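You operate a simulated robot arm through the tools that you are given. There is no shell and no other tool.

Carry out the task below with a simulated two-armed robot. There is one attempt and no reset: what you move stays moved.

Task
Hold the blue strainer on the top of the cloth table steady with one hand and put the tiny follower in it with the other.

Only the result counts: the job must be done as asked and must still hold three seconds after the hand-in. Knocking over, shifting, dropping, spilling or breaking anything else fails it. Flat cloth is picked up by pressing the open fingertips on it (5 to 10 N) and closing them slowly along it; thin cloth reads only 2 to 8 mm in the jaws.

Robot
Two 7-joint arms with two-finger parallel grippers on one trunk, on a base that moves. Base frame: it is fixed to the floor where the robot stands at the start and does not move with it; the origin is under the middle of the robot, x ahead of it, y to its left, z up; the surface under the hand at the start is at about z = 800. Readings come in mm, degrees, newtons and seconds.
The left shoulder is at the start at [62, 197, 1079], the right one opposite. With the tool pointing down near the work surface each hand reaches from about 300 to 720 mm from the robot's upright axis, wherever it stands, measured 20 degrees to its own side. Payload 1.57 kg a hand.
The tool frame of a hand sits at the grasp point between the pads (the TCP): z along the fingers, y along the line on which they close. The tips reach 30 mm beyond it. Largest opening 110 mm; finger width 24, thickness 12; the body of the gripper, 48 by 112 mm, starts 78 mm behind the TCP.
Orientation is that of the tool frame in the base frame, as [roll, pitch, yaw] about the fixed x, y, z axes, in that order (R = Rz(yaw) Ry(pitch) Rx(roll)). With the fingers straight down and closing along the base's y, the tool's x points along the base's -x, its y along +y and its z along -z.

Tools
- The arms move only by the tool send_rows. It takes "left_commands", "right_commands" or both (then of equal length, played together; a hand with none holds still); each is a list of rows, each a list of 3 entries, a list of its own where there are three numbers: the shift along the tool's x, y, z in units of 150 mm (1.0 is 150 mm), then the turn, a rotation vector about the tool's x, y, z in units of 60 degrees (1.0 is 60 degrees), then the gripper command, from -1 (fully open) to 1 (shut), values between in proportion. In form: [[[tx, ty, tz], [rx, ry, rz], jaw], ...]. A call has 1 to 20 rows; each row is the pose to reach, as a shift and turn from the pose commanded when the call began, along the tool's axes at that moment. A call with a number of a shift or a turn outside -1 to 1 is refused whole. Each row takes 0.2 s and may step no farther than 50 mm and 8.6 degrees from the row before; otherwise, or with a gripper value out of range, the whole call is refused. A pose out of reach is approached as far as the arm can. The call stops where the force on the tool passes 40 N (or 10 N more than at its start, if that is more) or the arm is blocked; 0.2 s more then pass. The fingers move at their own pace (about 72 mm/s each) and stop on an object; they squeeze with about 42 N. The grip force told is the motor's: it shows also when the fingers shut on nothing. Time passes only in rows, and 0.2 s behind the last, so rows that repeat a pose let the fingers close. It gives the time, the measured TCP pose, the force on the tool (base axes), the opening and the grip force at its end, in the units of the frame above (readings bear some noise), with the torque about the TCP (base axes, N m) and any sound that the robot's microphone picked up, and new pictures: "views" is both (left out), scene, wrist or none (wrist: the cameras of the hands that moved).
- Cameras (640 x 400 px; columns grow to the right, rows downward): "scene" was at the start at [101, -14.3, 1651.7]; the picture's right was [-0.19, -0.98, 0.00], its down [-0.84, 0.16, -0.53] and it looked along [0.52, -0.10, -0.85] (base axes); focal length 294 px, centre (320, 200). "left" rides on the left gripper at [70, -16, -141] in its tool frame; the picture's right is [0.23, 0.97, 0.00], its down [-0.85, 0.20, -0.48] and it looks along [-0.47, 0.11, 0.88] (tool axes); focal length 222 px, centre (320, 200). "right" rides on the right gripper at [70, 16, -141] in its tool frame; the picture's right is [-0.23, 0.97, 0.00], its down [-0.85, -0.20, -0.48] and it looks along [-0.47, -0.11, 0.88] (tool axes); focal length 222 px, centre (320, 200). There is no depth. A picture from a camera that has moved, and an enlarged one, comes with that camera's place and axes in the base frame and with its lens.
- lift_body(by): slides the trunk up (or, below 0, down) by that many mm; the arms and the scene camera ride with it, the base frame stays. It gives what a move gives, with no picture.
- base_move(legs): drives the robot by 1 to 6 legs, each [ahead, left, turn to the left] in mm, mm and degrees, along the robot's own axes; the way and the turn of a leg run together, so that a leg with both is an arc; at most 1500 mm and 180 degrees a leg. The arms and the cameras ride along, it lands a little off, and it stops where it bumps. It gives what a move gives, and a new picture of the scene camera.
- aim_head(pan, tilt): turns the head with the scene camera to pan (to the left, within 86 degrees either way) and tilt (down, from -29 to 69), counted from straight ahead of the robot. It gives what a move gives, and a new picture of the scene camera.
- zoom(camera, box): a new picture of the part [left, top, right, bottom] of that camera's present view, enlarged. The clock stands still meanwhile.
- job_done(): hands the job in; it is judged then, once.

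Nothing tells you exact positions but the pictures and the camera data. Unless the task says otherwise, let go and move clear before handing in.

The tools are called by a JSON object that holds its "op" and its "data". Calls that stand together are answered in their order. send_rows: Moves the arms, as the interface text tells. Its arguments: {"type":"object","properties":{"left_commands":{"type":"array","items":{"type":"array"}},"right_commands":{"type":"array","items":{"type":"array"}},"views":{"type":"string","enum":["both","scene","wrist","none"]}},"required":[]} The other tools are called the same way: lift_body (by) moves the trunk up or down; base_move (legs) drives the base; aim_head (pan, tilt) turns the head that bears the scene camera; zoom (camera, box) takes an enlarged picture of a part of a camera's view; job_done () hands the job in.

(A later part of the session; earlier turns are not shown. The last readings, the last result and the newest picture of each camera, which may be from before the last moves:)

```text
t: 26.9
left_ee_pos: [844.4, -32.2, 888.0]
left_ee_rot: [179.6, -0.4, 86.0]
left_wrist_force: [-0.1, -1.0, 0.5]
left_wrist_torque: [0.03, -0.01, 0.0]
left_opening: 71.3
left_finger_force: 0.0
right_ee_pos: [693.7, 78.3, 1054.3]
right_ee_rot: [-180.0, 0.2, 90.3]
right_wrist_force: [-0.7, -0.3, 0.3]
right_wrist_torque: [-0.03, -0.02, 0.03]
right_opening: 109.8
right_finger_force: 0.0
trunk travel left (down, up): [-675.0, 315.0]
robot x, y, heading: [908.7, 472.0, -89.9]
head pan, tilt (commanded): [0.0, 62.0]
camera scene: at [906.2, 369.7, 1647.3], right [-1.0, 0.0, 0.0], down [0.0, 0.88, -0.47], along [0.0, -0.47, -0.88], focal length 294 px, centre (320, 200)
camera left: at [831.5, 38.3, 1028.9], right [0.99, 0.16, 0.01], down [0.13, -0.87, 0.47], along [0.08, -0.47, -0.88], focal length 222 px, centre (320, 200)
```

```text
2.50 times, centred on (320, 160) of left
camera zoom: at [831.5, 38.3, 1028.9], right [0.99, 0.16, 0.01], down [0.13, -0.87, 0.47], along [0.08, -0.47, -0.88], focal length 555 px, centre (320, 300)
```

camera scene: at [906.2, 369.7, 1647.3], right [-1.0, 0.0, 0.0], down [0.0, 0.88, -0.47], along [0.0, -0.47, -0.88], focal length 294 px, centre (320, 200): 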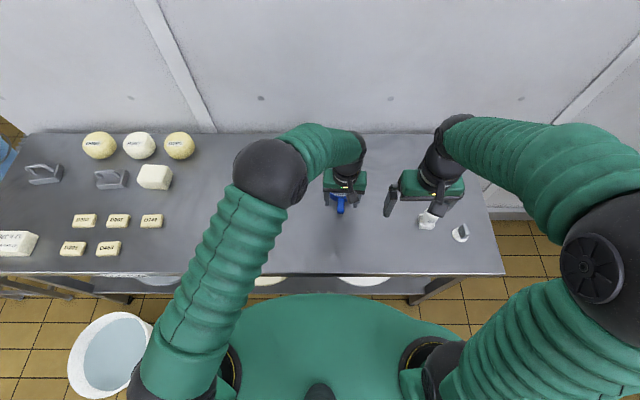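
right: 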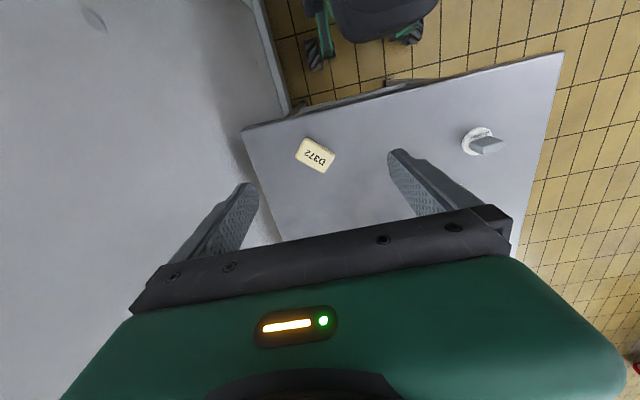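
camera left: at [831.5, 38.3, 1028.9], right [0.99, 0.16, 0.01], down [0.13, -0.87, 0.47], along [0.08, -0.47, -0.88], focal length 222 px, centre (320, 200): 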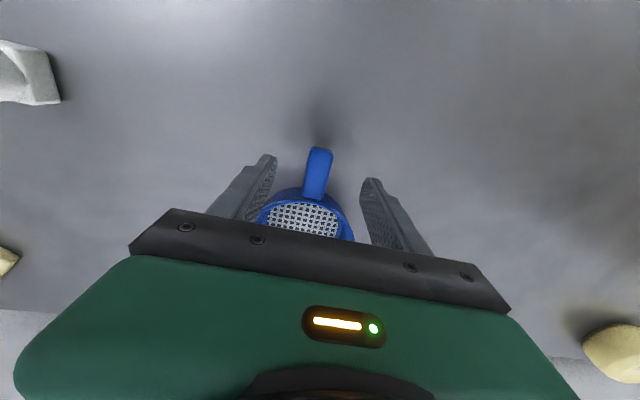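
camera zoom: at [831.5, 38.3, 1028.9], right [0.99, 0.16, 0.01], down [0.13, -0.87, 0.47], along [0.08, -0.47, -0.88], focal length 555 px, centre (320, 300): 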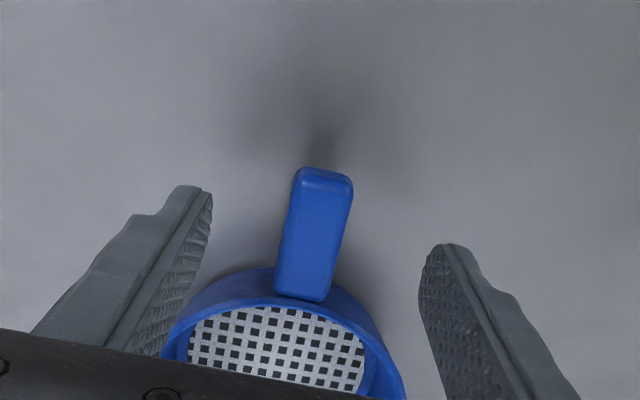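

The handle is centred between the fingers to within a millimetre. I'll go down about 51 mm so the tips straddle it, without closing yet.

{"op": "send_rows", "data": {"left_commands": [[[-0.01, 0.002, 0.12], [0, 0, -0.015], -0.3], [[-0.02, 0.003, 0.24], [0, 0, -0.03], -0.3], [[-0.02, 0.003, 0.34], [0, 0, -0.03], -0.3], [[-0.02, 0.003, 0.34], [0, 0, -0.03], -0.3]], "views": "both"}}

{"op": "zoom", "data": {"camera": "left", "box": [230, 80, 410, 240]}}

{"op": "zoom", "data": {"camera": "scene", "box": [300, 150, 400, 220]}}

```text
t: 27.9
left_ee_pos: [843.9, -35.3, 837.3]
left_ee_rot: [179.6, -0.4, 87.7]
left_wrist_force: [0.7, 0.0, -0.1]
left_wrist_torque: [0.02, -0.07, 0.02]
left_opening: 71.4
left_finger_force: 0.1
right_ee_pos: [693.6, 75.8, 1054.0]
right_ee_rot: [180.0, 0.3, 90.4]
right_wrist_force: [0.1, -0.4, -0.7]
right_wrist_torque: [-0.01, -0.05, 0.01]
right_opening: 109.9
right_finger_force: 0.0
trunk travel left (down, up): [-675.0, 315.0]
robot x, y, heading: [908.9, 469.8, -90.0]
head pan, tilt (commanded): [0.0, 62.0]
camera scene: at [906.2, 369.3, 1647.3], right [-1.0, 0.0, 0.0], down [0.0, 0.88, -0.47], along [0.0, -0.47, -0.88], focal length 294 px, centre (320, 200)
camera left: at [829.2, 34.6, 978.5], right [0.98, 0.19, 0.01], down [0.16, -0.87, 0.47], along [0.1, -0.46, -0.88], focal length 222 px, centre (320, 200)
```

scene: 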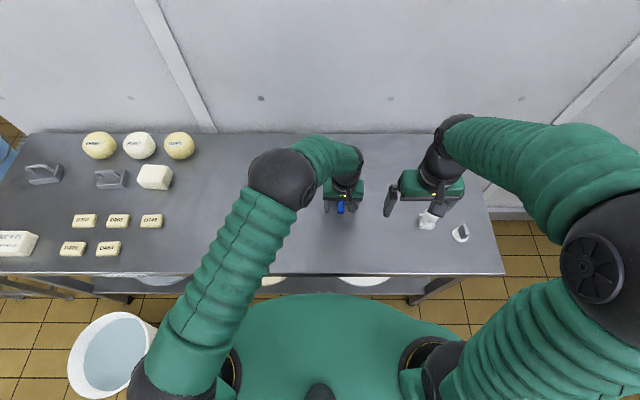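
left: 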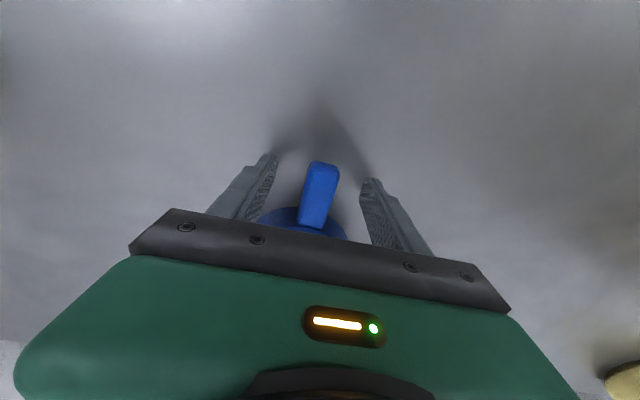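

```text
2.50 times, centred on (320, 160) of left
camera zoom: at [829.2, 34.6, 978.5], right [0.98, 0.19, 0.01], down [0.16, -0.87, 0.47], along [0.1, -0.46, -0.88], focal length 555 px, centre (320, 300)
```

zoom: 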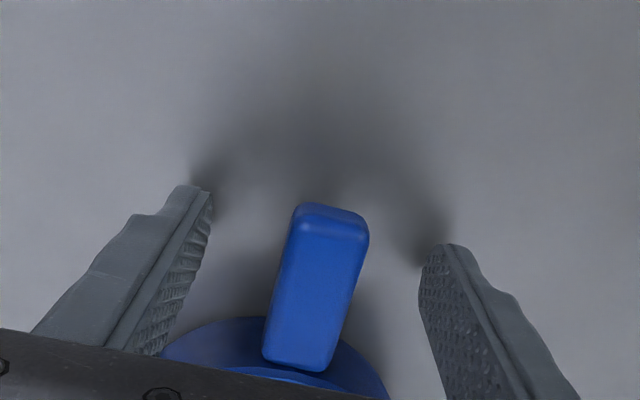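

```text
5.71 times, centred on (350, 185) of scene
camera zoom: at [906.2, 369.3, 1647.3], right [-1.0, 0.0, 0.0], down [0.0, 0.88, -0.47], along [0.0, -0.47, -0.88], focal length 1680 px, centre (149, 286)
```

zoom: 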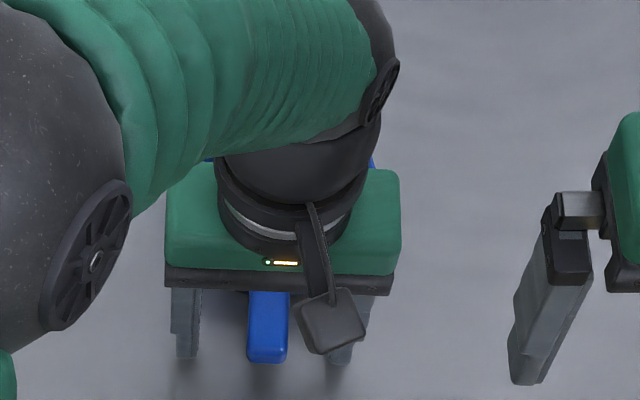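

The fingers straddle the handle. Before closing, I'm concerned about the two wrists fitting side by side, so I'll lift a little and test whether a modest forward tilt of the left hand works here. That would move its wrist away from the strainer.

{"op": "send_rows", "data": {"left_commands": [[[0, 0, -0.2], [0, 0, 0], -0.3], [[0, 0, -0.4], [0, 0, 0], -0.3], [[0.0, 0, -0.4], [0, -0.05, 0], -0.3], [[0.0, 0, -0.4], [0, -0.1, 0], -0.3], [[0.0, 0, -0.4], [0, -0.15, 0], -0.3], [[0.0, 0, -0.4], [0, -0.2, 0], -0.3], [[0.0, 0, -0.4], [0, -0.2, 0], -0.3]], "views": "scene"}}

```text
t: 29.6
left_ee_pos: [899.8, -57.0, 891.0]
left_ee_rot: [178.7, 11.3, 93.8]
left_wrist_force: [-0.2, -0.4, -0.5]
left_wrist_torque: [0.01, 0.0, 0.01]
left_opening: 71.6
left_finger_force: 0.1
right_ee_pos: [692.4, 76.8, 1055.8]
right_ee_rot: [180.0, 0.3, 90.4]
right_wrist_force: [0.6, -0.8, 0.3]
right_wrist_torque: [-0.01, 0.02, -0.01]
right_opening: 109.8
right_finger_force: 0.0
trunk travel left (down, up): [-675.0, 315.0]
robot x, y, heading: [904.8, 467.0, -89.7]
head pan, tilt (commanded): [0.0, 62.0]
stopped in row 7 (left hand): the arm was blocked; the commanded pose is now the measured one
camera scene: at [906.4, 369.6, 1648.6], right [-1.0, 0.0, 0.0], down [0.0, 0.88, -0.47], along [0.0, -0.47, -0.88], focal length 294 px, centre (320, 200)
```

scene: 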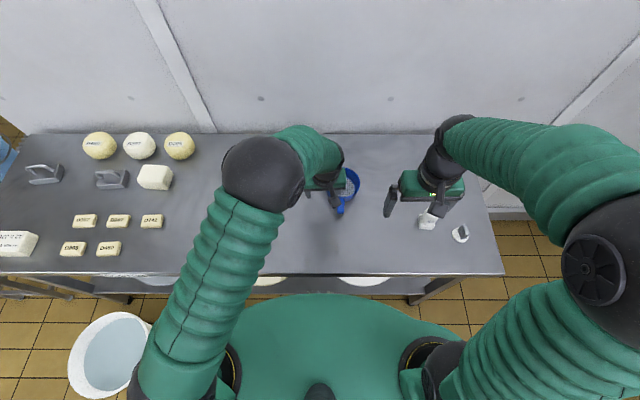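

The forward tilt is blocked at about 10° here, but more was possible when the hand sat higher relative to the shoulders. Lowering the trunk should therefore allow it. I'll raise both hands first, setting the left back to vertical, so I can then lower the trunk safely.

{"op": "send_rows", "data": {"left_commands": [[[0, 0, -0.25], [0, 0.05, 0.03], -0.3], [[0.01, -0.1, -0.5], [0, 0.1, 0.06], -0.3], [[0.03, -0.22, -0.75], [0, 0.15, 0.09], -0.3], [[0.043, -0.335, -0.968], [0, 0.19, 0.113], -0.3], [[0.043, -0.335, -0.968], [0, 0.19, 0.113], -0.3]], "right_commands": [[[0, 0, -0.2], [0, 0, 0], -1], [[0, 0, -0.4], [0, 0, 0], -1], [[0, 0, -0.6], [0, 0, 0], -1], [[0, 0, -0.8], [0, 0, 0], -1], [[0, 0, -0.8], [0, 0, 0], -1]], "views": "scene"}}

```text
t: 30.9
left_ee_pos: [845.4, -26.8, 1029.3]
left_ee_rot: [178.3, -0.5, 87.6]
left_wrist_force: [0.4, -0.3, 0.7]
left_wrist_torque: [0.02, 0.0, -0.02]
left_opening: 71.4
left_finger_force: 0.1
right_ee_pos: [693.2, 78.9, 1175.0]
right_ee_rot: [-180.0, 0.3, 90.5]
right_wrist_force: [0.3, 0.1, -0.7]
right_wrist_torque: [0.01, -0.02, 0.02]
right_opening: 109.7
right_finger_force: 0.1
trunk travel left (down, up): [-675.0, 315.0]
robot x, y, heading: [909.8, 466.7, -89.9]
head pan, tilt (commanded): [0.0, 62.0]
camera scene: at [906.3, 369.7, 1646.5], right [-1.0, 0.0, 0.0], down [0.0, 0.88, -0.47], along [0.0, -0.47, -0.88], focal length 294 px, centre (320, 200)
```

scene: 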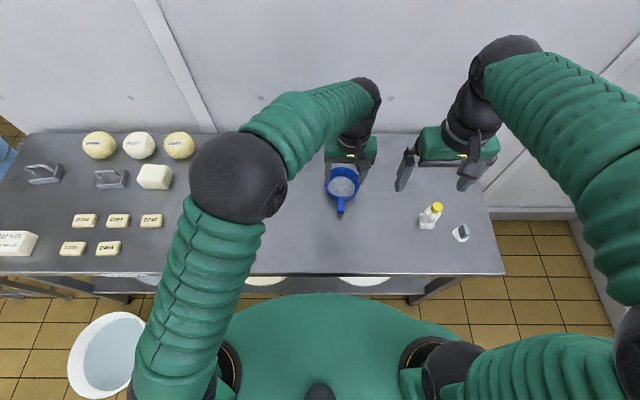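

Both hands are high now. I'll lower the trunk 130 mm; the left fingertips will stay about 40 mm above the handle.

{"op": "lift_body", "data": {"by": -130}}

```text
t: 32.4
left_ee_pos: [843.8, -26.9, 905.1]
left_ee_rot: [178.5, 0.0, 87.5]
left_wrist_force: [-0.8, -0.2, -0.1]
left_wrist_torque: [0.02, 0.0, 0.03]
left_opening: 71.3
left_finger_force: 0.1
right_ee_pos: [693.6, 78.5, 1044.3]
right_ee_rot: [179.9, 0.3, 90.4]
right_wrist_force: [0.0, -0.6, 0.0]
right_wrist_torque: [-0.02, -0.02, -0.01]
right_opening: 110.0
right_finger_force: 0.0
trunk travel left (down, up): [-545.0, 445.0]
robot x, y, heading: [910.3, 471.4, -89.6]
head pan, tilt (commanded): [0.0, 62.0]
```

{"op": "send_rows", "data": {"left_commands": [[[0, 0, -0.2], [0, 0, 0], -0.3], [[0, 0, -0.4], [0, 0, 0], -0.3], [[0, 0, -0.6], [0, 0, 0], -0.3], [[0, 0, -0.6], [0, 0, 0], -0.3]], "right_commands": [[[0, 0, -0.2], [0, 0, 0], -1], [[0, 0, -0.4], [0, 0, 0], -1], [[0, 0, -0.6], [0, 0, 0], -1], [[0, 0, -0.6], [0, 0, 0], -1]], "views": "none"}}

{"op": "lift_body", "data": {"by": -80}}

{"op": "aim_head", "data": {"pan": 0, "tilt": 58}}

```text
t: 33.4
left_ee_pos: [840.4, -27.2, 988.2]
left_ee_rot: [178.2, -0.6, 87.5]
left_wrist_force: [0.7, -0.7, 0.6]
left_wrist_torque: [-0.03, 0.0, 0.02]
left_opening: 71.7
left_finger_force: 0.0
right_ee_pos: [691.4, 77.7, 1133.6]
right_ee_rot: [-180.0, 0.3, 90.4]
right_wrist_force: [0.0, 0.0, 0.7]
right_wrist_torque: [-0.01, 0.03, -0.02]
right_opening: 110.0
right_finger_force: 0.1
trunk travel left (down, up): [-545.0, 445.0]
robot x, y, heading: [909.6, 469.0, -89.9]
head pan, tilt (commanded): [0.0, 62.0]
```

```text
t: 34.6
left_ee_pos: [838.9, -26.1, 913.9]
left_ee_rot: [178.4, 0.0, 87.3]
left_wrist_force: [0.1, -0.4, 0.3]
left_wrist_torque: [-0.02, 0.0, 0.01]
left_opening: 71.3
left_finger_force: 0.1
right_ee_pos: [692.9, 78.8, 1052.5]
right_ee_rot: [-180.0, 0.3, 90.5]
right_wrist_force: [0.6, -0.2, -0.6]
right_wrist_torque: [-0.01, 0.0, -0.01]
right_opening: 110.1
right_finger_force: 0.0
trunk travel left (down, up): [-465.0, 525.0]
robot x, y, heading: [906.2, 467.2, -89.7]
head pan, tilt (commanded): [0.0, 62.0]
```

```text
t: 35.2
left_ee_pos: [839.4, -25.7, 911.7]
left_ee_rot: [178.3, -0.1, 87.3]
left_wrist_force: [-0.5, 0.9, 0.0]
left_wrist_torque: [0.02, 0.0, -0.02]
left_opening: 71.6
left_finger_force: 0.1
right_ee_pos: [693.7, 78.4, 1053.1]
right_ee_rot: [-180.0, 0.4, 90.4]
right_wrist_force: [0.0, -0.3, -0.2]
right_wrist_torque: [0.01, 0.0, -0.01]
right_opening: 110.0
right_finger_force: 0.1
trunk travel left (down, up): [-465.0, 525.0]
robot x, y, heading: [906.9, 468.9, -89.9]
head pan, tilt (commanded): [0.0, 58.0]
camera scene: at [906.6, 365.6, 1441.1], right [-1.0, 0.0, 0.0], down [0.0, 0.85, -0.53], along [0.0, -0.53, -0.85], focal length 294 px, centre (320, 200)
```

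scene: 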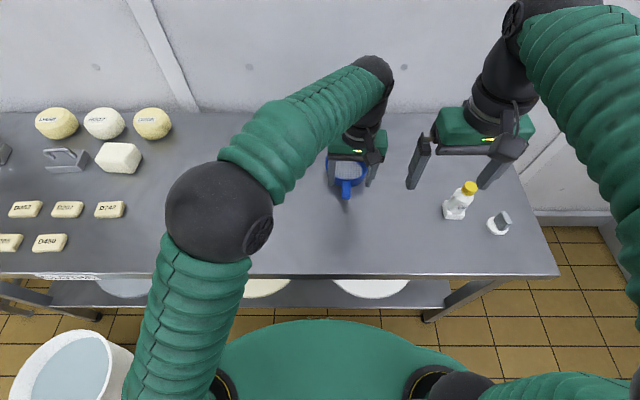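

The trunk is 210 mm lower. Now I'll test a 20° forward tilt of the left hand, keeping its fingertip point fixed well above the handle.

{"op": "send_rows", "data": {"left_commands": [[[0, 0, 0], [0.01, -0.067, 0], -0.3], [[0, 0, 0], [0.02, -0.133, 0], -0.3], [[0.0, 0, 0], [0.028, -0.2, 0], -0.3], [[0.0, 0, 0], [0.028, -0.267, 0], -0.3], [[0.0, 0, 0], [0.028, -0.333, 0], -0.3], [[0.0, 0, 0], [0.028, -0.333, 0], -0.3]], "views": "both"}}

```text
t: 36.9
left_ee_pos: [895.7, -52.1, 896.4]
left_ee_rot: [178.5, 18.2, 93.5]
left_wrist_force: [0.2, 0.8, -0.4]
left_wrist_torque: [0.02, -0.01, 0.01]
left_opening: 71.6
left_finger_force: 0.1
right_ee_pos: [692.9, 79.2, 1055.9]
right_ee_rot: [-180.0, 0.2, 90.5]
right_wrist_force: [0.6, 0.4, 0.4]
right_wrist_torque: [0.01, 0.02, -0.03]
right_opening: 110.1
right_finger_force: 0.1
trunk travel left (down, up): [-465.0, 525.0]
robot x, y, heading: [905.9, 468.1, -90.1]
head pan, tilt (commanded): [0.0, 58.0]
stopped in row 6 (left hand): the arm was blocked; the commanded pose is now the measured one
camera scene: at [907.1, 366.0, 1442.9], right [-1.0, 0.0, 0.0], down [0.0, 0.85, -0.53], along [0.0, -0.53, -0.85], focal length 294 px, centre (320, 200)
camera left: at [867.9, 57.9, 1007.1], right [0.96, 0.28, -0.05], down [0.23, -0.65, 0.73], along [0.17, -0.71, -0.69], focal length 222 px, centre (320, 200)
```

scene: 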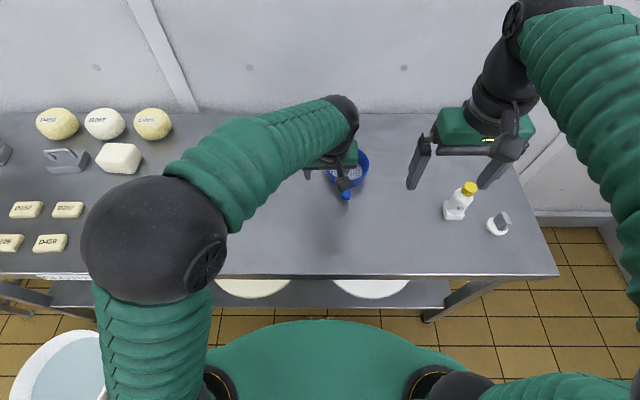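
left: 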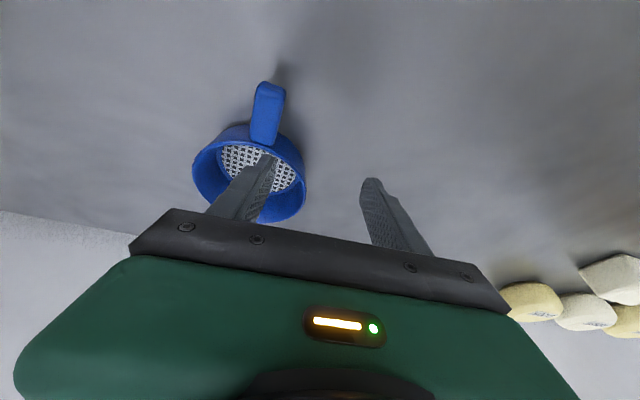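

The orientation arrives but the hand drifts sideways about 55 mm. I'll test slowly whether it can be brought back sideways at this tilt, or whether this is a hard joint limit.

{"op": "send_rows", "data": {"left_commands": [[[0.01, -0.024, -0.013], [0, 0, 0], -0.3], [[0.02, -0.048, -0.026], [0, 0, 0], -0.3], [[0.03, -0.072, -0.04], [0, 0, 0], -0.3], [[0.04, -0.096, -0.052], [0, 0, 0], -0.3], [[0.052, -0.12, -0.065], [0, 0, 0], -0.3], [[0.064, -0.144, -0.078], [0, 0, 0], -0.3], [[0.075, -0.168, -0.09], [0, 0, 0], -0.3], [[0.085, -0.19, -0.103], [0, 0, 0], -0.3], [[0.085, -0.19, -0.103], [0, 0, 0], -0.3]], "views": "scene"}}

```text
t: 39.0
left_ee_pos: [897.9, -52.6, 903.2]
left_ee_rot: [178.4, 18.1, 97.5]
left_wrist_force: [0.0, 0.2, 0.3]
left_wrist_torque: [-0.01, 0.01, 0.02]
left_opening: 71.6
left_finger_force: 0.0
right_ee_pos: [692.3, 79.7, 1054.3]
right_ee_rot: [-180.0, 0.4, 90.3]
right_wrist_force: [-0.9, 0.4, -0.6]
right_wrist_torque: [-0.02, 0.0, 0.01]
right_opening: 109.9
right_finger_force: 0.1
trunk travel left (down, up): [-465.0, 525.0]
robot x, y, heading: [910.5, 467.4, -89.7]
head pan, tilt (commanded): [0.0, 58.0]
stopped in row 9 (left hand): the arm was blocked; the commanded pose is now the measured one
camera scene: at [907.1, 365.8, 1441.6], right [-1.0, 0.0, 0.0], down [0.0, 0.85, -0.53], along [0.0, -0.53, -0.85], focal length 294 px, centre (320, 200)
```

scene: 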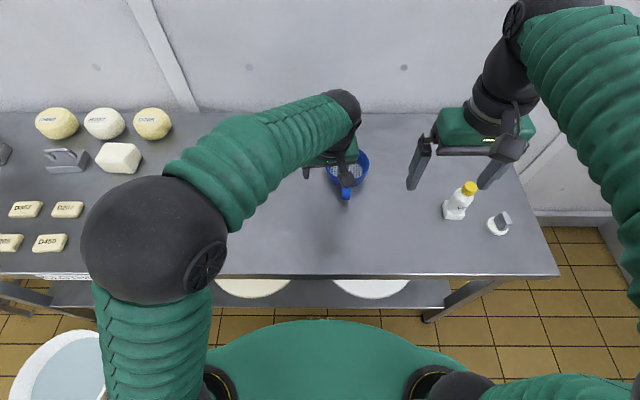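

This is a hard limit, so tilting is out. I'll restore the left hand to vertical, bring the trunk back up, and go with a vertical grip at the very end of the handle.

{"op": "send_rows", "data": {"left_commands": [[[0.02, -0.08, -0.15], [0.013, 0.075, 0.04], -0.3], [[0.053, -0.16, -0.25], [0.026, 0.15, 0.08], -0.3], [[0.08, -0.24, -0.35], [0.038, 0.224, 0.12], -0.3], [[0.106, -0.319, -0.443], [0.051, 0.2986, 0.161], -0.3], [[0.106, -0.319, -0.443], [0.051, 0.2986, 0.161], -0.3], [[0.106, -0.319, -0.443], [0.051, 0.2986, 0.161], -0.3]], "views": "none"}}

{"op": "lift_body", "data": {"by": 210}}

```text
t: 40.5
left_ee_pos: [838.3, -21.2, 958.6]
left_ee_rot: [179.9, 0.0, 87.5]
left_wrist_force: [0.2, -0.3, 0.1]
left_wrist_torque: [-0.02, 0.02, -0.01]
left_opening: 71.6
left_finger_force: 0.2
right_ee_pos: [693.7, 79.2, 1055.5]
right_ee_rot: [-179.9, 0.2, 90.4]
right_wrist_force: [0.4, -0.8, -0.3]
right_wrist_torque: [-0.02, 0.02, 0.0]
right_opening: 109.9
right_finger_force: 0.0
trunk travel left (down, up): [-465.0, 525.0]
robot x, y, heading: [903.9, 474.7, -89.9]
head pan, tilt (commanded): [0.0, 58.0]
```

```text
t: 42.7
left_ee_pos: [838.1, -22.4, 1169.2]
left_ee_rot: [179.8, 0.0, 87.6]
left_wrist_force: [0.7, -0.5, -0.5]
left_wrist_torque: [0.03, 0.0, -0.01]
left_opening: 71.4
left_finger_force: 0.1
right_ee_pos: [692.8, 79.0, 1263.4]
right_ee_rot: [180.0, 0.3, 90.4]
right_wrist_force: [-0.2, 0.0, -0.3]
right_wrist_torque: [0.02, 0.01, 0.01]
right_opening: 110.1
right_finger_force: 0.1
trunk travel left (down, up): [-675.0, 315.0]
robot x, y, heading: [906.2, 468.8, -89.8]
head pan, tilt (commanded): [0.0, 58.0]
```

Both hands are high. Before touching anything I'll rehearse the clearance: left hand lowered above the handle, and the empty right hand moving out over the strainer at a safe height.

{"op": "send_rows", "data": {"left_commands": [[[0, 0.008, 0.2], [0, 0, 0], -0.3], [[0, 0.016, 0.4], [0, 0, 0], -0.3], [[0, 0.024, 0.6], [0, 0, 0], -0.3], [[0, 0.032, 0.8], [0, 0, 0], -0.3], [[0, 0.04, 1.0], [0, 0, 0], -0.3], [[0, 0.04, 1.0], [0, 0, 0], -0.3]], "right_commands": [[[-0.17, 0.036, 0.18], [0, 0, 0], -0.3], [[-0.34, 0.072, 0.36], [0, 0, 0], -0.3], [[-0.51, 0.108, 0.53], [0, 0, 0], -0.3], [[-0.68, 0.144, 0.71], [0, 0, 0], -0.3], [[-0.86, 0.18, 0.88], [0, 0, 0], -0.3], [[-0.86, 0.18, 0.88], [0, 0, 0], -0.3]], "views": "scene"}}

```text
t: 44.1
left_ee_pos: [844.2, -20.3, 1019.2]
left_ee_rot: [179.8, 0.1, 87.5]
left_wrist_force: [-0.1, 0.3, 0.3]
left_wrist_torque: [-0.01, -0.02, -0.02]
left_opening: 71.6
left_finger_force: 0.0
right_ee_pos: [719.7, -50.5, 1134.6]
right_ee_rot: [180.0, 0.5, 90.4]
right_wrist_force: [-0.2, 0.1, 0.9]
right_wrist_torque: [-0.01, 0.01, 0.01]
right_opening: 71.4
right_finger_force: 0.1
trunk travel left (down, up): [-675.0, 315.0]
robot x, y, heading: [907.5, 466.0, -89.6]
head pan, tilt (commanded): [0.0, 58.0]
camera scene: at [906.5, 365.7, 1652.0], right [-1.0, 0.0, 0.0], down [0.0, 0.85, -0.53], along [0.0, -0.53, -0.85], focal length 294 px, centre (320, 200)
```

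scene: 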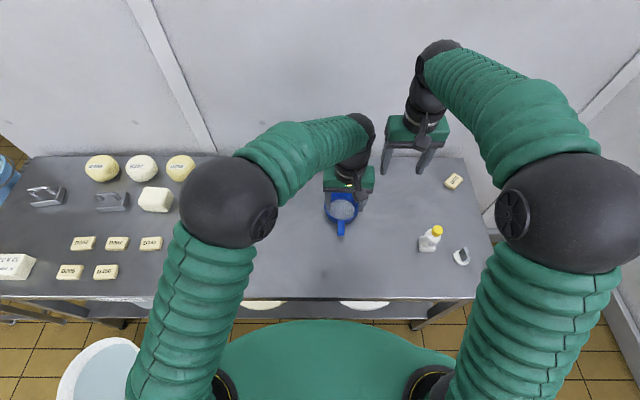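

{"op": "send_rows", "data": {"left_commands": [[[0, 0, 0.1], [0, 0, 0], -0.3], [[0, 0, 0.2], [0, 0, 0], -0.3], [[0, 0, 0.3], [0, 0, 0], -0.3], [[0, 0, 0.4], [0, 0, 0], -0.3], [[0, 0, 0.5], [0, 0, 0], -0.3], [[0, 0, 0.6], [0, 0, 0], -0.3], [[0, 0, 0.7], [0, 0, 0], -0.3], [[0, 0, 0.79], [0, 0, 0], -0.3], [[0, 0, 0.79], [0, 0, 0], -0.3]], "right_commands": [[[-0.072, 0.033, 0.1], [0, 0, -0.125], -0.3], [[-0.143, 0.067, 0.2], [0, 0, -0.25], -0.3], [[-0.215, 0.1, 0.3], [0, 0, -0.375], -0.3], [[-0.286, 0.133, 0.4], [0, 0, -0.5], -0.3], [[-0.358, 0.167, 0.5], [0, 0, -0.625], -0.3], [[-0.43, 0.2, 0.6], [0, 0, -0.75], -0.3], [[-0.5, 0.233, 0.72], [0, 0, -0.875], -0.3], [[-0.573, 0.267, 0.827], [0, 0, -1.0], -0.3], [[-0.573, 0.267, 0.827], [0, 0, -1.0], -0.3]], "views": "both"}}

```text
t: 46.1
left_ee_pos: [845.1, -21.3, 897.4]
left_ee_rot: [179.9, 0.0, 87.4]
left_wrist_force: [-0.8, 0.0, -0.5]
left_wrist_torque: [-0.03, 0.0, 0.01]
left_opening: 71.7
left_finger_force: 0.1
right_ee_pos: [762.3, -136.8, 1012.0]
right_ee_rot: [-179.7, 0.1, 150.5]
right_wrist_force: [0.3, 0.6, -0.1]
right_wrist_torque: [0.0, 0.0, 0.03]
right_opening: 71.4
right_finger_force: 0.0
trunk travel left (down, up): [-675.0, 315.0]
robot x, y, heading: [903.4, 465.7, -89.6]
head pan, tilt (commanded): [0.0, 58.0]
camera scene: at [906.5, 364.3, 1651.9], right [-1.0, 0.0, 0.0], down [0.0, 0.85, -0.53], along [0.0, -0.53, -0.85], focal length 294 px, centre (320, 200)
camera right: at [710.0, -87.1, 1153.2], right [0.68, 0.74, 0.0], down [0.65, -0.59, 0.48], along [0.35, -0.33, -0.88], focal length 222 px, centre (320, 200)
camera left: at [831.8, 50.3, 1039.4], right [0.98, 0.18, 0.0], down [0.16, -0.86, 0.48], along [0.09, -0.47, -0.88], focal length 222 px, centre (320, 200)
```

scene: 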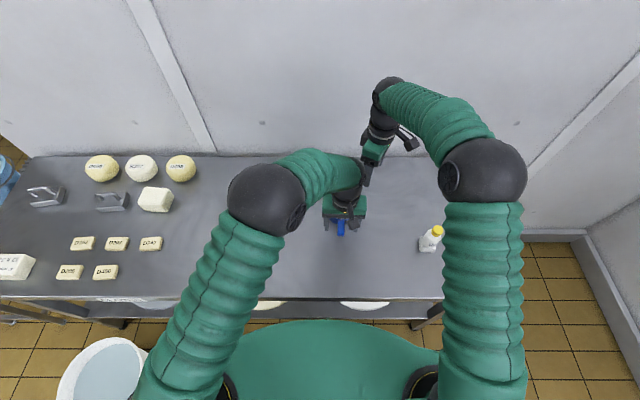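
right: 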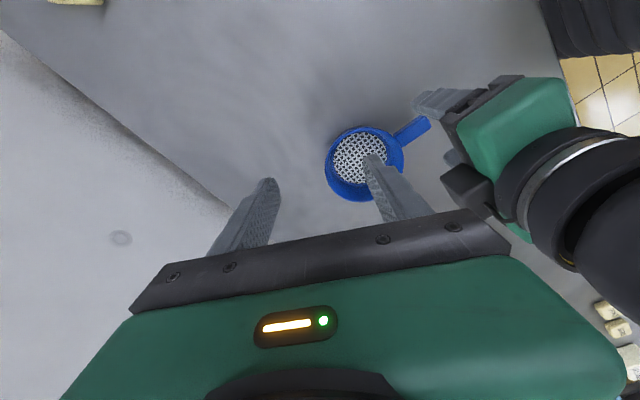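
left: 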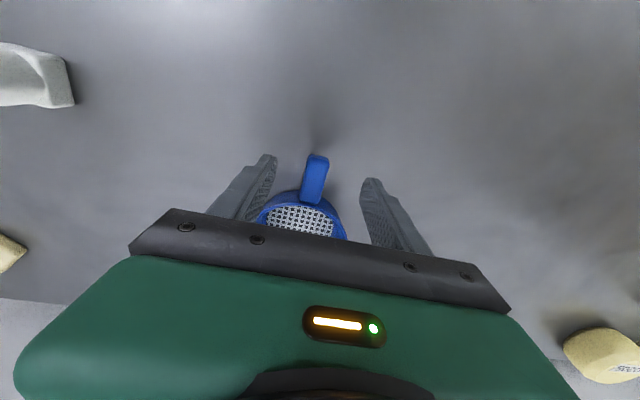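

The right arm comes in from the side with its elbow up, which looks good. I'll move it slowly over the strainer, still high, to check the gap to the left hand.

{"op": "send_rows", "data": {"right_commands": [[[-0.078, 0.046, 0.05], [0, 0, 0], -0.3], [[-0.156, 0.092, 0.1], [0, 0, 0], -0.3], [[-0.235, 0.137, 0.2], [0, 0, 0], -0.3], [[-0.313, 0.183, 0.3], [0, 0, 0], -0.3], [[-0.391, 0.229, 0.4], [0, 0, 0], -0.3], [[-0.391, 0.229, 0.4], [0, 0, 0], -0.3]], "views": "both"}}

{"op": "zoom", "data": {"camera": "scene", "box": [300, 60, 460, 240]}}

```text
t: 47.5
left_ee_pos: [845.7, -21.0, 898.9]
left_ee_rot: [179.9, 0.0, 87.5]
left_wrist_force: [-0.5, -0.7, -0.9]
left_wrist_torque: [0.03, -0.02, 0.03]
left_opening: 71.6
left_finger_force: 0.0
right_ee_pos: [829.6, -134.8, 950.2]
right_ee_rot: [-179.7, 0.2, 150.4]
right_wrist_force: [0.1, 1.0, 0.3]
right_wrist_torque: [-0.03, 0.0, 0.0]
right_opening: 71.6
right_finger_force: 0.0
trunk travel left (down, up): [-675.0, 315.0]
robot x, y, heading: [906.6, 463.1, -89.8]
head pan, tilt (commanded): [0.0, 58.0]
camera scene: at [907.0, 363.7, 1651.9], right [-1.0, 0.0, 0.0], down [0.0, 0.85, -0.53], along [0.0, -0.53, -0.85], focal length 294 px, centre (320, 200)
camera right: at [777.6, -85.4, 1091.3], right [0.68, 0.73, 0.0], down [0.65, -0.59, 0.48], along [0.35, -0.33, -0.88], focal length 222 px, centre (320, 200)
```

scene: 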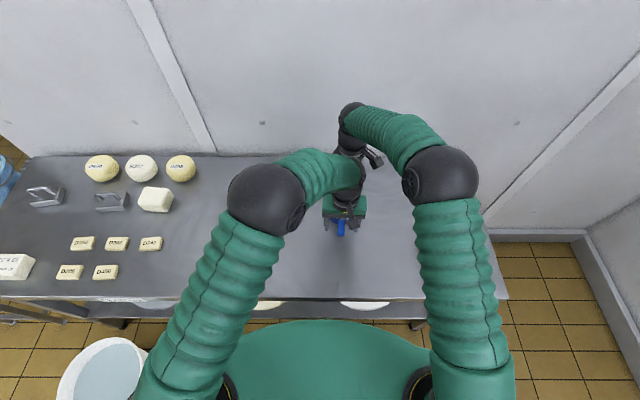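
right: 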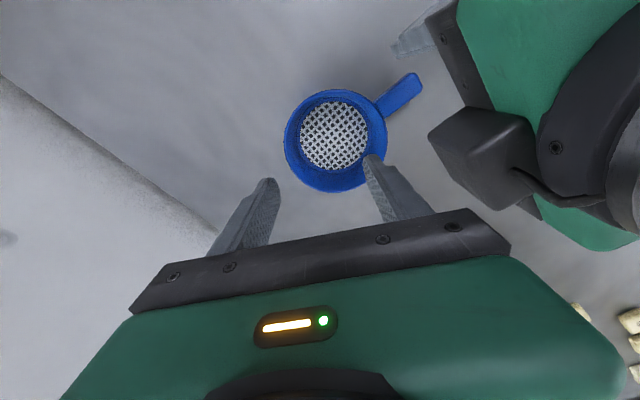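

```text
2.22 times, centred on (380, 150) of scene
camera zoom: at [907.0, 363.7, 1651.9], right [-1.0, 0.0, 0.0], down [0.0, 0.85, -0.53], along [0.0, -0.53, -0.85], focal length 653 px, centre (187, 311)
```

zoom: 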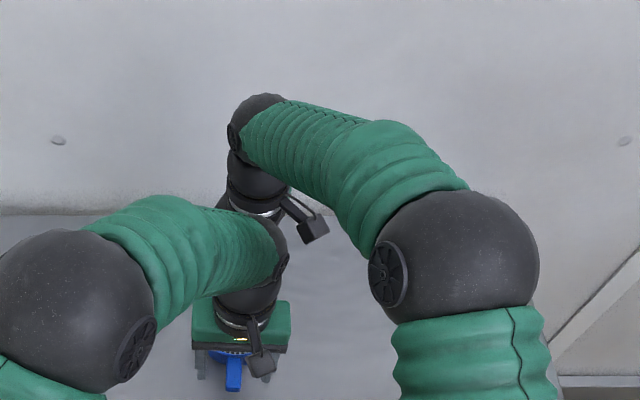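

The arms clear each other. I'll finish the rehearsal by lowering the left hand to gripping height around the handle, still open, and the right hand further down above the rim.

{"op": "send_rows", "data": {"left_commands": [[[-0.03, -0.005, 0.1], [0, 0, 0], -0.3], [[-0.03, -0.005, 0.2], [0, 0, 0], -0.3], [[-0.03, -0.005, 0.3], [0, 0, 0], -0.3], [[-0.03, -0.005, 0.4], [0, 0, 0], -0.3], [[-0.03, -0.005, 0.41], [0, 0, 0], -0.3], [[-0.03, -0.005, 0.41], [0, 0, 0], -0.3]], "right_commands": [[[0, 0, 0.08], [0, 0, 0], -0.3], [[0, 0, 0.16], [0, 0, 0], -0.3], [[0, 0, 0.24], [0, 0, 0], -0.3], [[0, 0, 0.32], [0, 0, 0], -0.3], [[0, 0, 0.4], [0, 0, 0], -0.3], [[0, 0, 0.4], [0, 0, 0], -0.3]], "views": "both"}}

{"op": "zoom", "data": {"camera": "scene", "box": [300, 60, 460, 240]}}

{"op": "zoom", "data": {"camera": "right", "box": [240, 60, 480, 230]}}

{"op": "zoom", "data": {"camera": "left", "box": [230, 80, 410, 240]}}

```text
t: 48.9
left_ee_pos: [843.8, -26.7, 839.3]
left_ee_rot: [180.0, 0.0, 87.4]
left_wrist_force: [0.8, 0.1, -0.1]
left_wrist_torque: [-0.02, 0.02, 0.02]
left_opening: 71.5
left_finger_force: 0.0
right_ee_pos: [829.8, -136.3, 890.6]
right_ee_rot: [-179.8, 0.2, 150.5]
right_wrist_force: [0.2, -0.1, -0.7]
right_wrist_torque: [-0.04, 0.0, -0.04]
right_opening: 71.7
right_finger_force: 0.0
trunk travel left (down, up): [-675.0, 315.0]
robot x, y, heading: [910.2, 468.7, -89.8]
head pan, tilt (commanded): [0.0, 58.0]
camera scene: at [907.0, 363.7, 1651.9], right [-1.0, 0.0, 0.0], down [0.0, 0.85, -0.53], along [0.0, -0.53, -0.85], focal length 294 px, centre (320, 200)
camera right: at [777.8, -86.5, 1031.7], right [0.68, 0.73, 0.0], down [0.65, -0.59, 0.48], along [0.35, -0.33, -0.88], focal length 222 px, centre (320, 200)
camera left: at [830.2, 44.8, 979.7], right [0.98, 0.18, 0.0], down [0.16, -0.86, 0.48], along [0.09, -0.47, -0.88], focal length 222 px, centre (320, 200)
```

scene: 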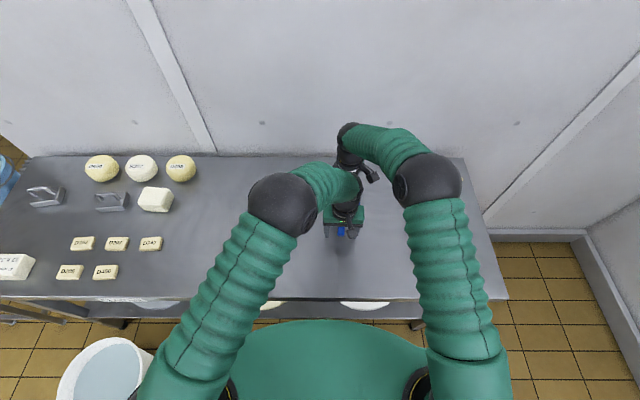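
right: 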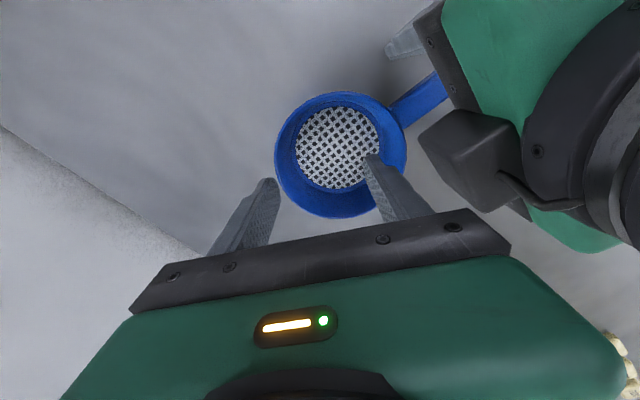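
left: 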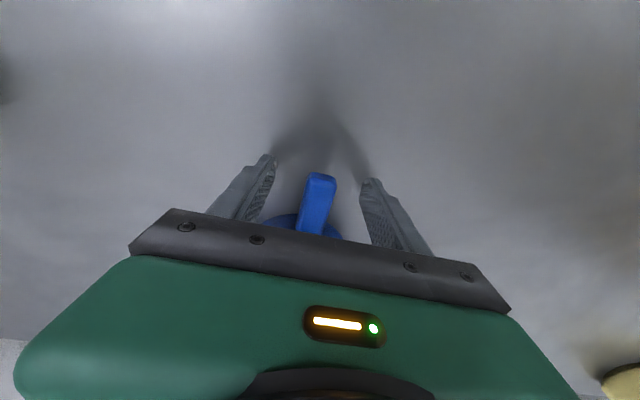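

```text
2.22 times, centred on (380, 150) of scene
camera zoom: at [907.0, 363.7, 1651.9], right [-1.0, 0.0, 0.0], down [0.0, 0.85, -0.53], along [0.0, -0.53, -0.85], focal length 653 px, centre (187, 311)
```

zoom: 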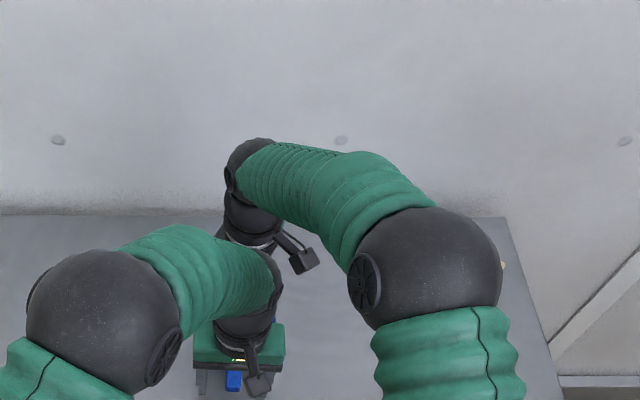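

```text
2.35 times, centred on (360, 145) of right
camera zoom: at [777.8, -86.5, 1031.7], right [0.68, 0.73, 0.0], down [0.65, -0.59, 0.48], along [0.35, -0.33, -0.88], focal length 523 px, centre (226, 329)
```

zoom: 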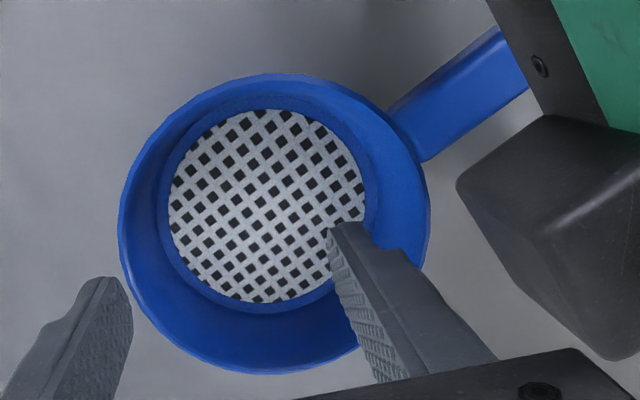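

```text
2.50 times, centred on (320, 160) of left
camera zoom: at [830.2, 44.8, 979.7], right [0.98, 0.18, 0.0], down [0.16, -0.86, 0.48], along [0.09, -0.47, -0.88], focal length 555 px, centre (320, 300)
```

zoom: 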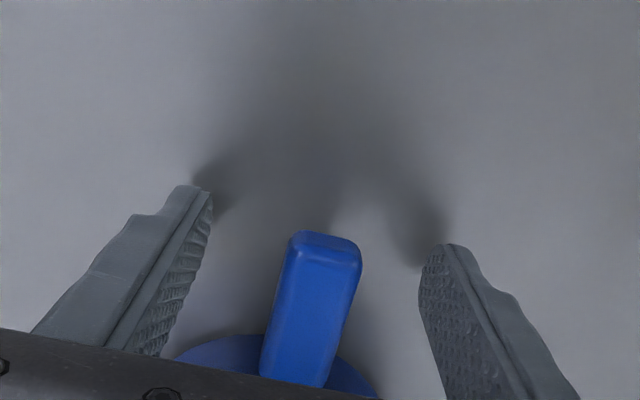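

The rehearsal worked: no contact, the handle centred between the left fingers, and the strainer centre at about (835, -117). Next I'll take the right hand up and back to fetch the follower. The left hand stays open around the handle for now.

{"op": "send_rows", "data": {"right_commands": [[[0, 0, -0.3], [0, 0, 0], -0.3], [[0, 0, -0.6], [0, 0, 0], -0.3], [[0.25, -0.06, -0.75], [0, 0, 0], -0.3], [[0.5, -0.12, -0.85], [0, 0, 0], -0.3], [[0.68, -0.154, -0.95], [0, 0, 0], -0.3], [[0.68, -0.154, -0.95], [0, 0, 0], -0.3]], "views": "scene"}}

```text
t: 50.3
left_ee_pos: [844.2, -27.5, 839.0]
left_ee_rot: [-180.0, 0.0, 87.5]
left_wrist_force: [0.3, -0.9, 0.0]
left_wrist_torque: [0.02, 0.02, 0.0]
left_opening: 71.4
left_finger_force: 0.2
right_ee_pos: [731.6, -105.4, 1033.1]
right_ee_rot: [-179.7, 0.1, 150.4]
right_wrist_force: [0.2, -0.1, 0.0]
right_wrist_torque: [0.0, -0.03, -0.03]
right_opening: 71.7
right_finger_force: 0.0
trunk travel left (down, up): [-675.0, 315.0]
robot x, y, heading: [905.0, 471.9, -89.7]
head pan, tilt (commanded): [0.0, 58.0]
camera scene: at [907.0, 363.0, 1651.8], right [-1.0, 0.0, 0.0], down [0.0, 0.85, -0.53], along [0.0, -0.53, -0.85], focal length 294 px, centre (320, 200)
```

scene: 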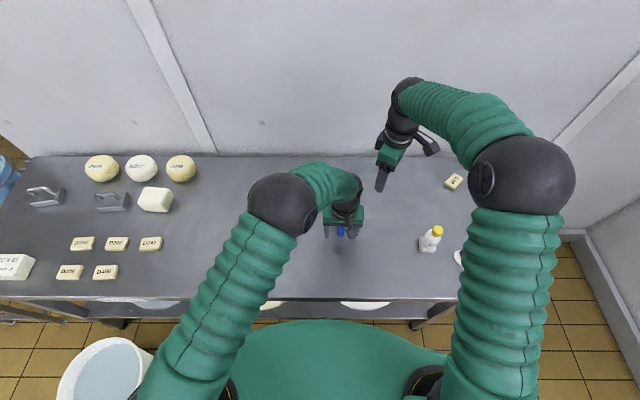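

{"op": "send_rows", "data": {"right_commands": [[[0.11, 0.039, 0], [0, 0, 0.113], -0.3], [[0.22, 0.077, 0], [0, 0, 0.227], -0.3], [[0.33, 0.116, 0], [0, 0, 0.34], -0.3], [[0.44, 0.155, 0], [0, 0, 0.453], -0.3], [[0.55, 0.193, 0], [0, 0, 0.567], -0.3], [[0.66, 0.232, 0], [0, 0, 0.68], -0.3], [[0.77, 0.27, 0], [0, 0, 0.793], -0.3], [[0.878, 0.309, 0], [0, 0, 0.907], -0.3], [[0.878, 0.309, 0], [0, 0, 0.907], -0.3]], "views": "none"}}

```text
t: 52.3
left_ee_pos: [843.1, -27.3, 839.3]
left_ee_rot: [179.9, 0.0, 87.5]
left_wrist_force: [0.9, 0.7, 0.3]
left_wrist_torque: [0.03, -0.03, -0.01]
left_opening: 71.5
left_finger_force: 0.1
right_ee_pos: [636.9, 0.3, 1031.8]
right_ee_rot: [-179.9, 0.3, 95.9]
right_wrist_force: [0.2, -1.1, 0.2]
right_wrist_torque: [-0.03, 0.0, -0.02]
right_opening: 71.4
right_finger_force: 0.1
trunk travel left (down, up): [-675.0, 315.0]
robot x, y, heading: [909.2, 469.6, -89.7]
head pan, tilt (commanded): [0.0, 58.0]
```

{"op": "send_rows", "data": {"right_commands": [[[0.092, -0.239, 0], [0, 0, 0], -0.3], [[0.184, -0.478, 0.0], [0, 0, 0], -0.3], [[0.275, -0.716, 0.1], [0, 0, 0], -0.3], [[0.367, -0.955, 0.2], [0, 0, 0], -0.3], [[0.367, -0.955, 0.2], [0, 0, 0], -0.3]], "views": "both"}}

{"op": "zoom", "data": {"camera": "right", "box": [240, 90, 440, 220]}}

```text
t: 53.5
left_ee_pos: [844.1, -26.9, 840.0]
left_ee_rot: [179.9, 0.0, 87.5]
left_wrist_force: [-0.3, 0.4, -0.1]
left_wrist_torque: [0.04, -0.04, 0.0]
left_opening: 71.5
left_finger_force: 0.0
right_ee_pos: [490.2, 40.3, 1000.0]
right_ee_rot: [-180.0, 0.4, 96.0]
right_wrist_force: [0.2, 0.0, -0.7]
right_wrist_torque: [0.0, -0.01, -0.01]
right_opening: 71.4
right_finger_force: 0.0
trunk travel left (down, up): [-675.0, 315.0]
robot x, y, heading: [910.2, 464.5, -89.8]
head pan, tilt (commanded): [0.0, 58.0]
camera scene: at [904.6, 364.6, 1651.9], right [-1.0, 0.0, 0.0], down [0.0, 0.85, -0.53], along [0.0, -0.53, -0.85], focal length 294 px, centre (320, 200)
camera right: at [499.6, 112.9, 1142.1], right [0.99, -0.12, 0.0], down [-0.11, -0.87, 0.48], along [-0.06, -0.48, -0.88], focal length 222 px, centre (320, 200)
```

scene: 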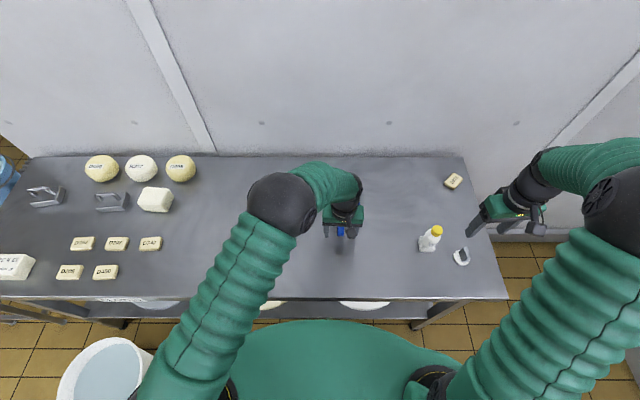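
right: 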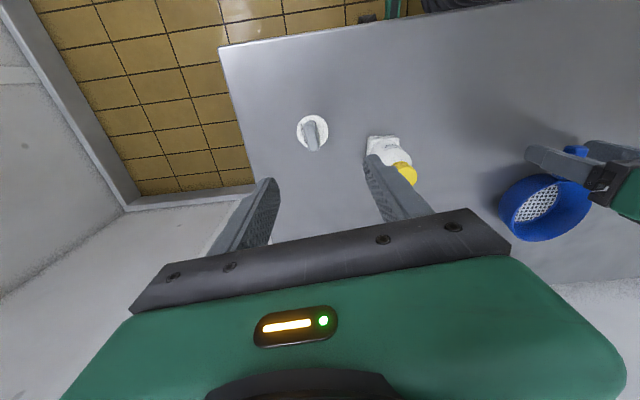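

```text
3.08 times, centred on (340, 155) of right
camera zoom: at [499.6, 112.9, 1142.1], right [0.99, -0.12, 0.0], down [-0.11, -0.87, 0.48], along [-0.06, -0.48, -0.88], focal length 684 px, centre (258, 338)
```

zoom: 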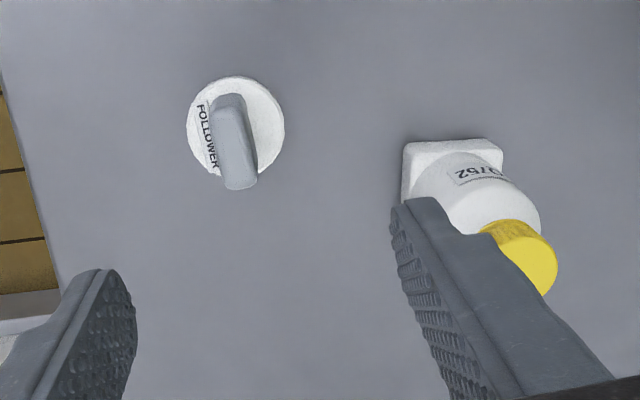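

The follower's bar is nearly aligned with the right hand, about 10 mm to its side. I'll centre on it and go down 100 mm for a closer look. The bottle at (583, 2) stays clear.

{"op": "send_rows", "data": {"right_commands": [[[0.023, -0.071, 0.1], [0, 0, 0.03], -0.3], [[0.023, -0.071, 0.3], [0, 0, 0.03], -0.3], [[0.023, -0.071, 0.5], [0, 0, 0.03], -0.3], [[0.023, -0.071, 0.667], [0, 0, 0.03], -0.3], [[0.023, -0.071, 0.667], [0, 0, 0.03], -0.3]], "views": "both"}}

{"op": "zoom", "data": {"camera": "right", "box": [240, 90, 440, 220]}}

{"op": "zoom", "data": {"camera": "scene", "box": [410, 190, 530, 280]}}

```text
t: 54.7
left_ee_pos: [844.2, -26.6, 839.1]
left_ee_rot: [179.9, 0.0, 87.4]
left_wrist_force: [0.1, -0.6, -0.2]
left_wrist_torque: [0.02, 0.01, 0.01]
left_opening: 71.4
left_finger_force: 0.0
right_ee_pos: [477.3, 40.8, 901.3]
right_ee_rot: [180.0, 0.3, 94.3]
right_wrist_force: [-0.2, 0.0, 0.2]
right_wrist_torque: [-0.02, 0.01, -0.01]
right_opening: 71.7
right_finger_force: 0.1
trunk travel left (down, up): [-675.0, 315.0]
robot x, y, heading: [905.7, 470.8, -89.6]
head pan, tilt (commanded): [0.0, 58.0]
camera scene: at [904.8, 364.5, 1651.9], right [-1.0, 0.0, 0.0], down [0.0, 0.85, -0.53], along [0.0, -0.53, -0.85], focal length 294 px, centre (320, 200)
camera right: at [489.1, 112.4, 1043.6], right [0.99, -0.16, 0.0], down [-0.14, -0.86, 0.48], along [-0.07, -0.48, -0.88], focal length 222 px, centre (320, 200)
```

scene: 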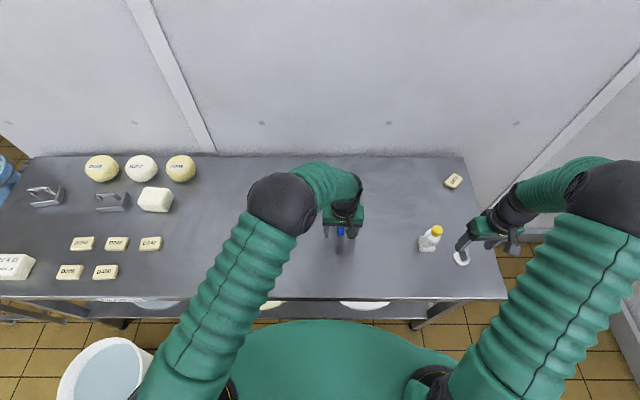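
right: 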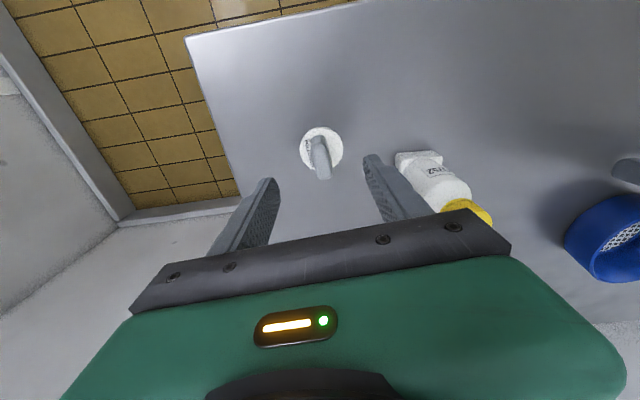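

```text
3.08 times, centred on (340, 155) of right
camera zoom: at [489.1, 112.4, 1043.6], right [0.99, -0.16, 0.0], down [-0.14, -0.86, 0.48], along [-0.07, -0.48, -0.88], focal length 684 px, centre (258, 338)
```

zoom: 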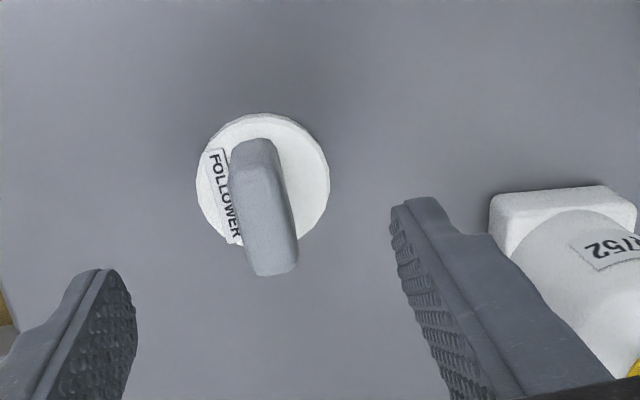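

```text
4.44 times, centred on (470, 235) of scene
camera zoom: at [904.8, 364.5, 1651.9], right [-1.0, 0.0, 0.0], down [0.0, 0.85, -0.53], along [0.0, -0.53, -0.85], focal length 1307 px, centre (-347, 44)
```

zoom: 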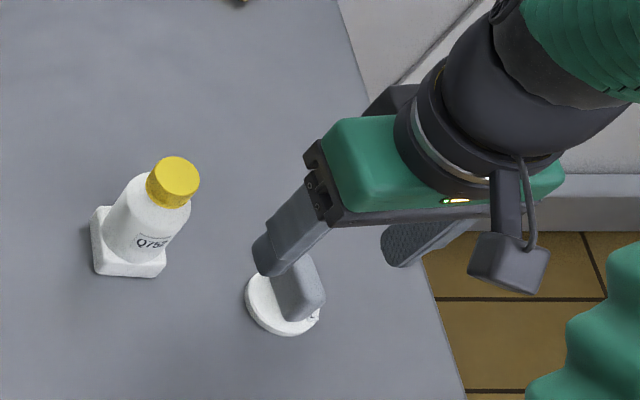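

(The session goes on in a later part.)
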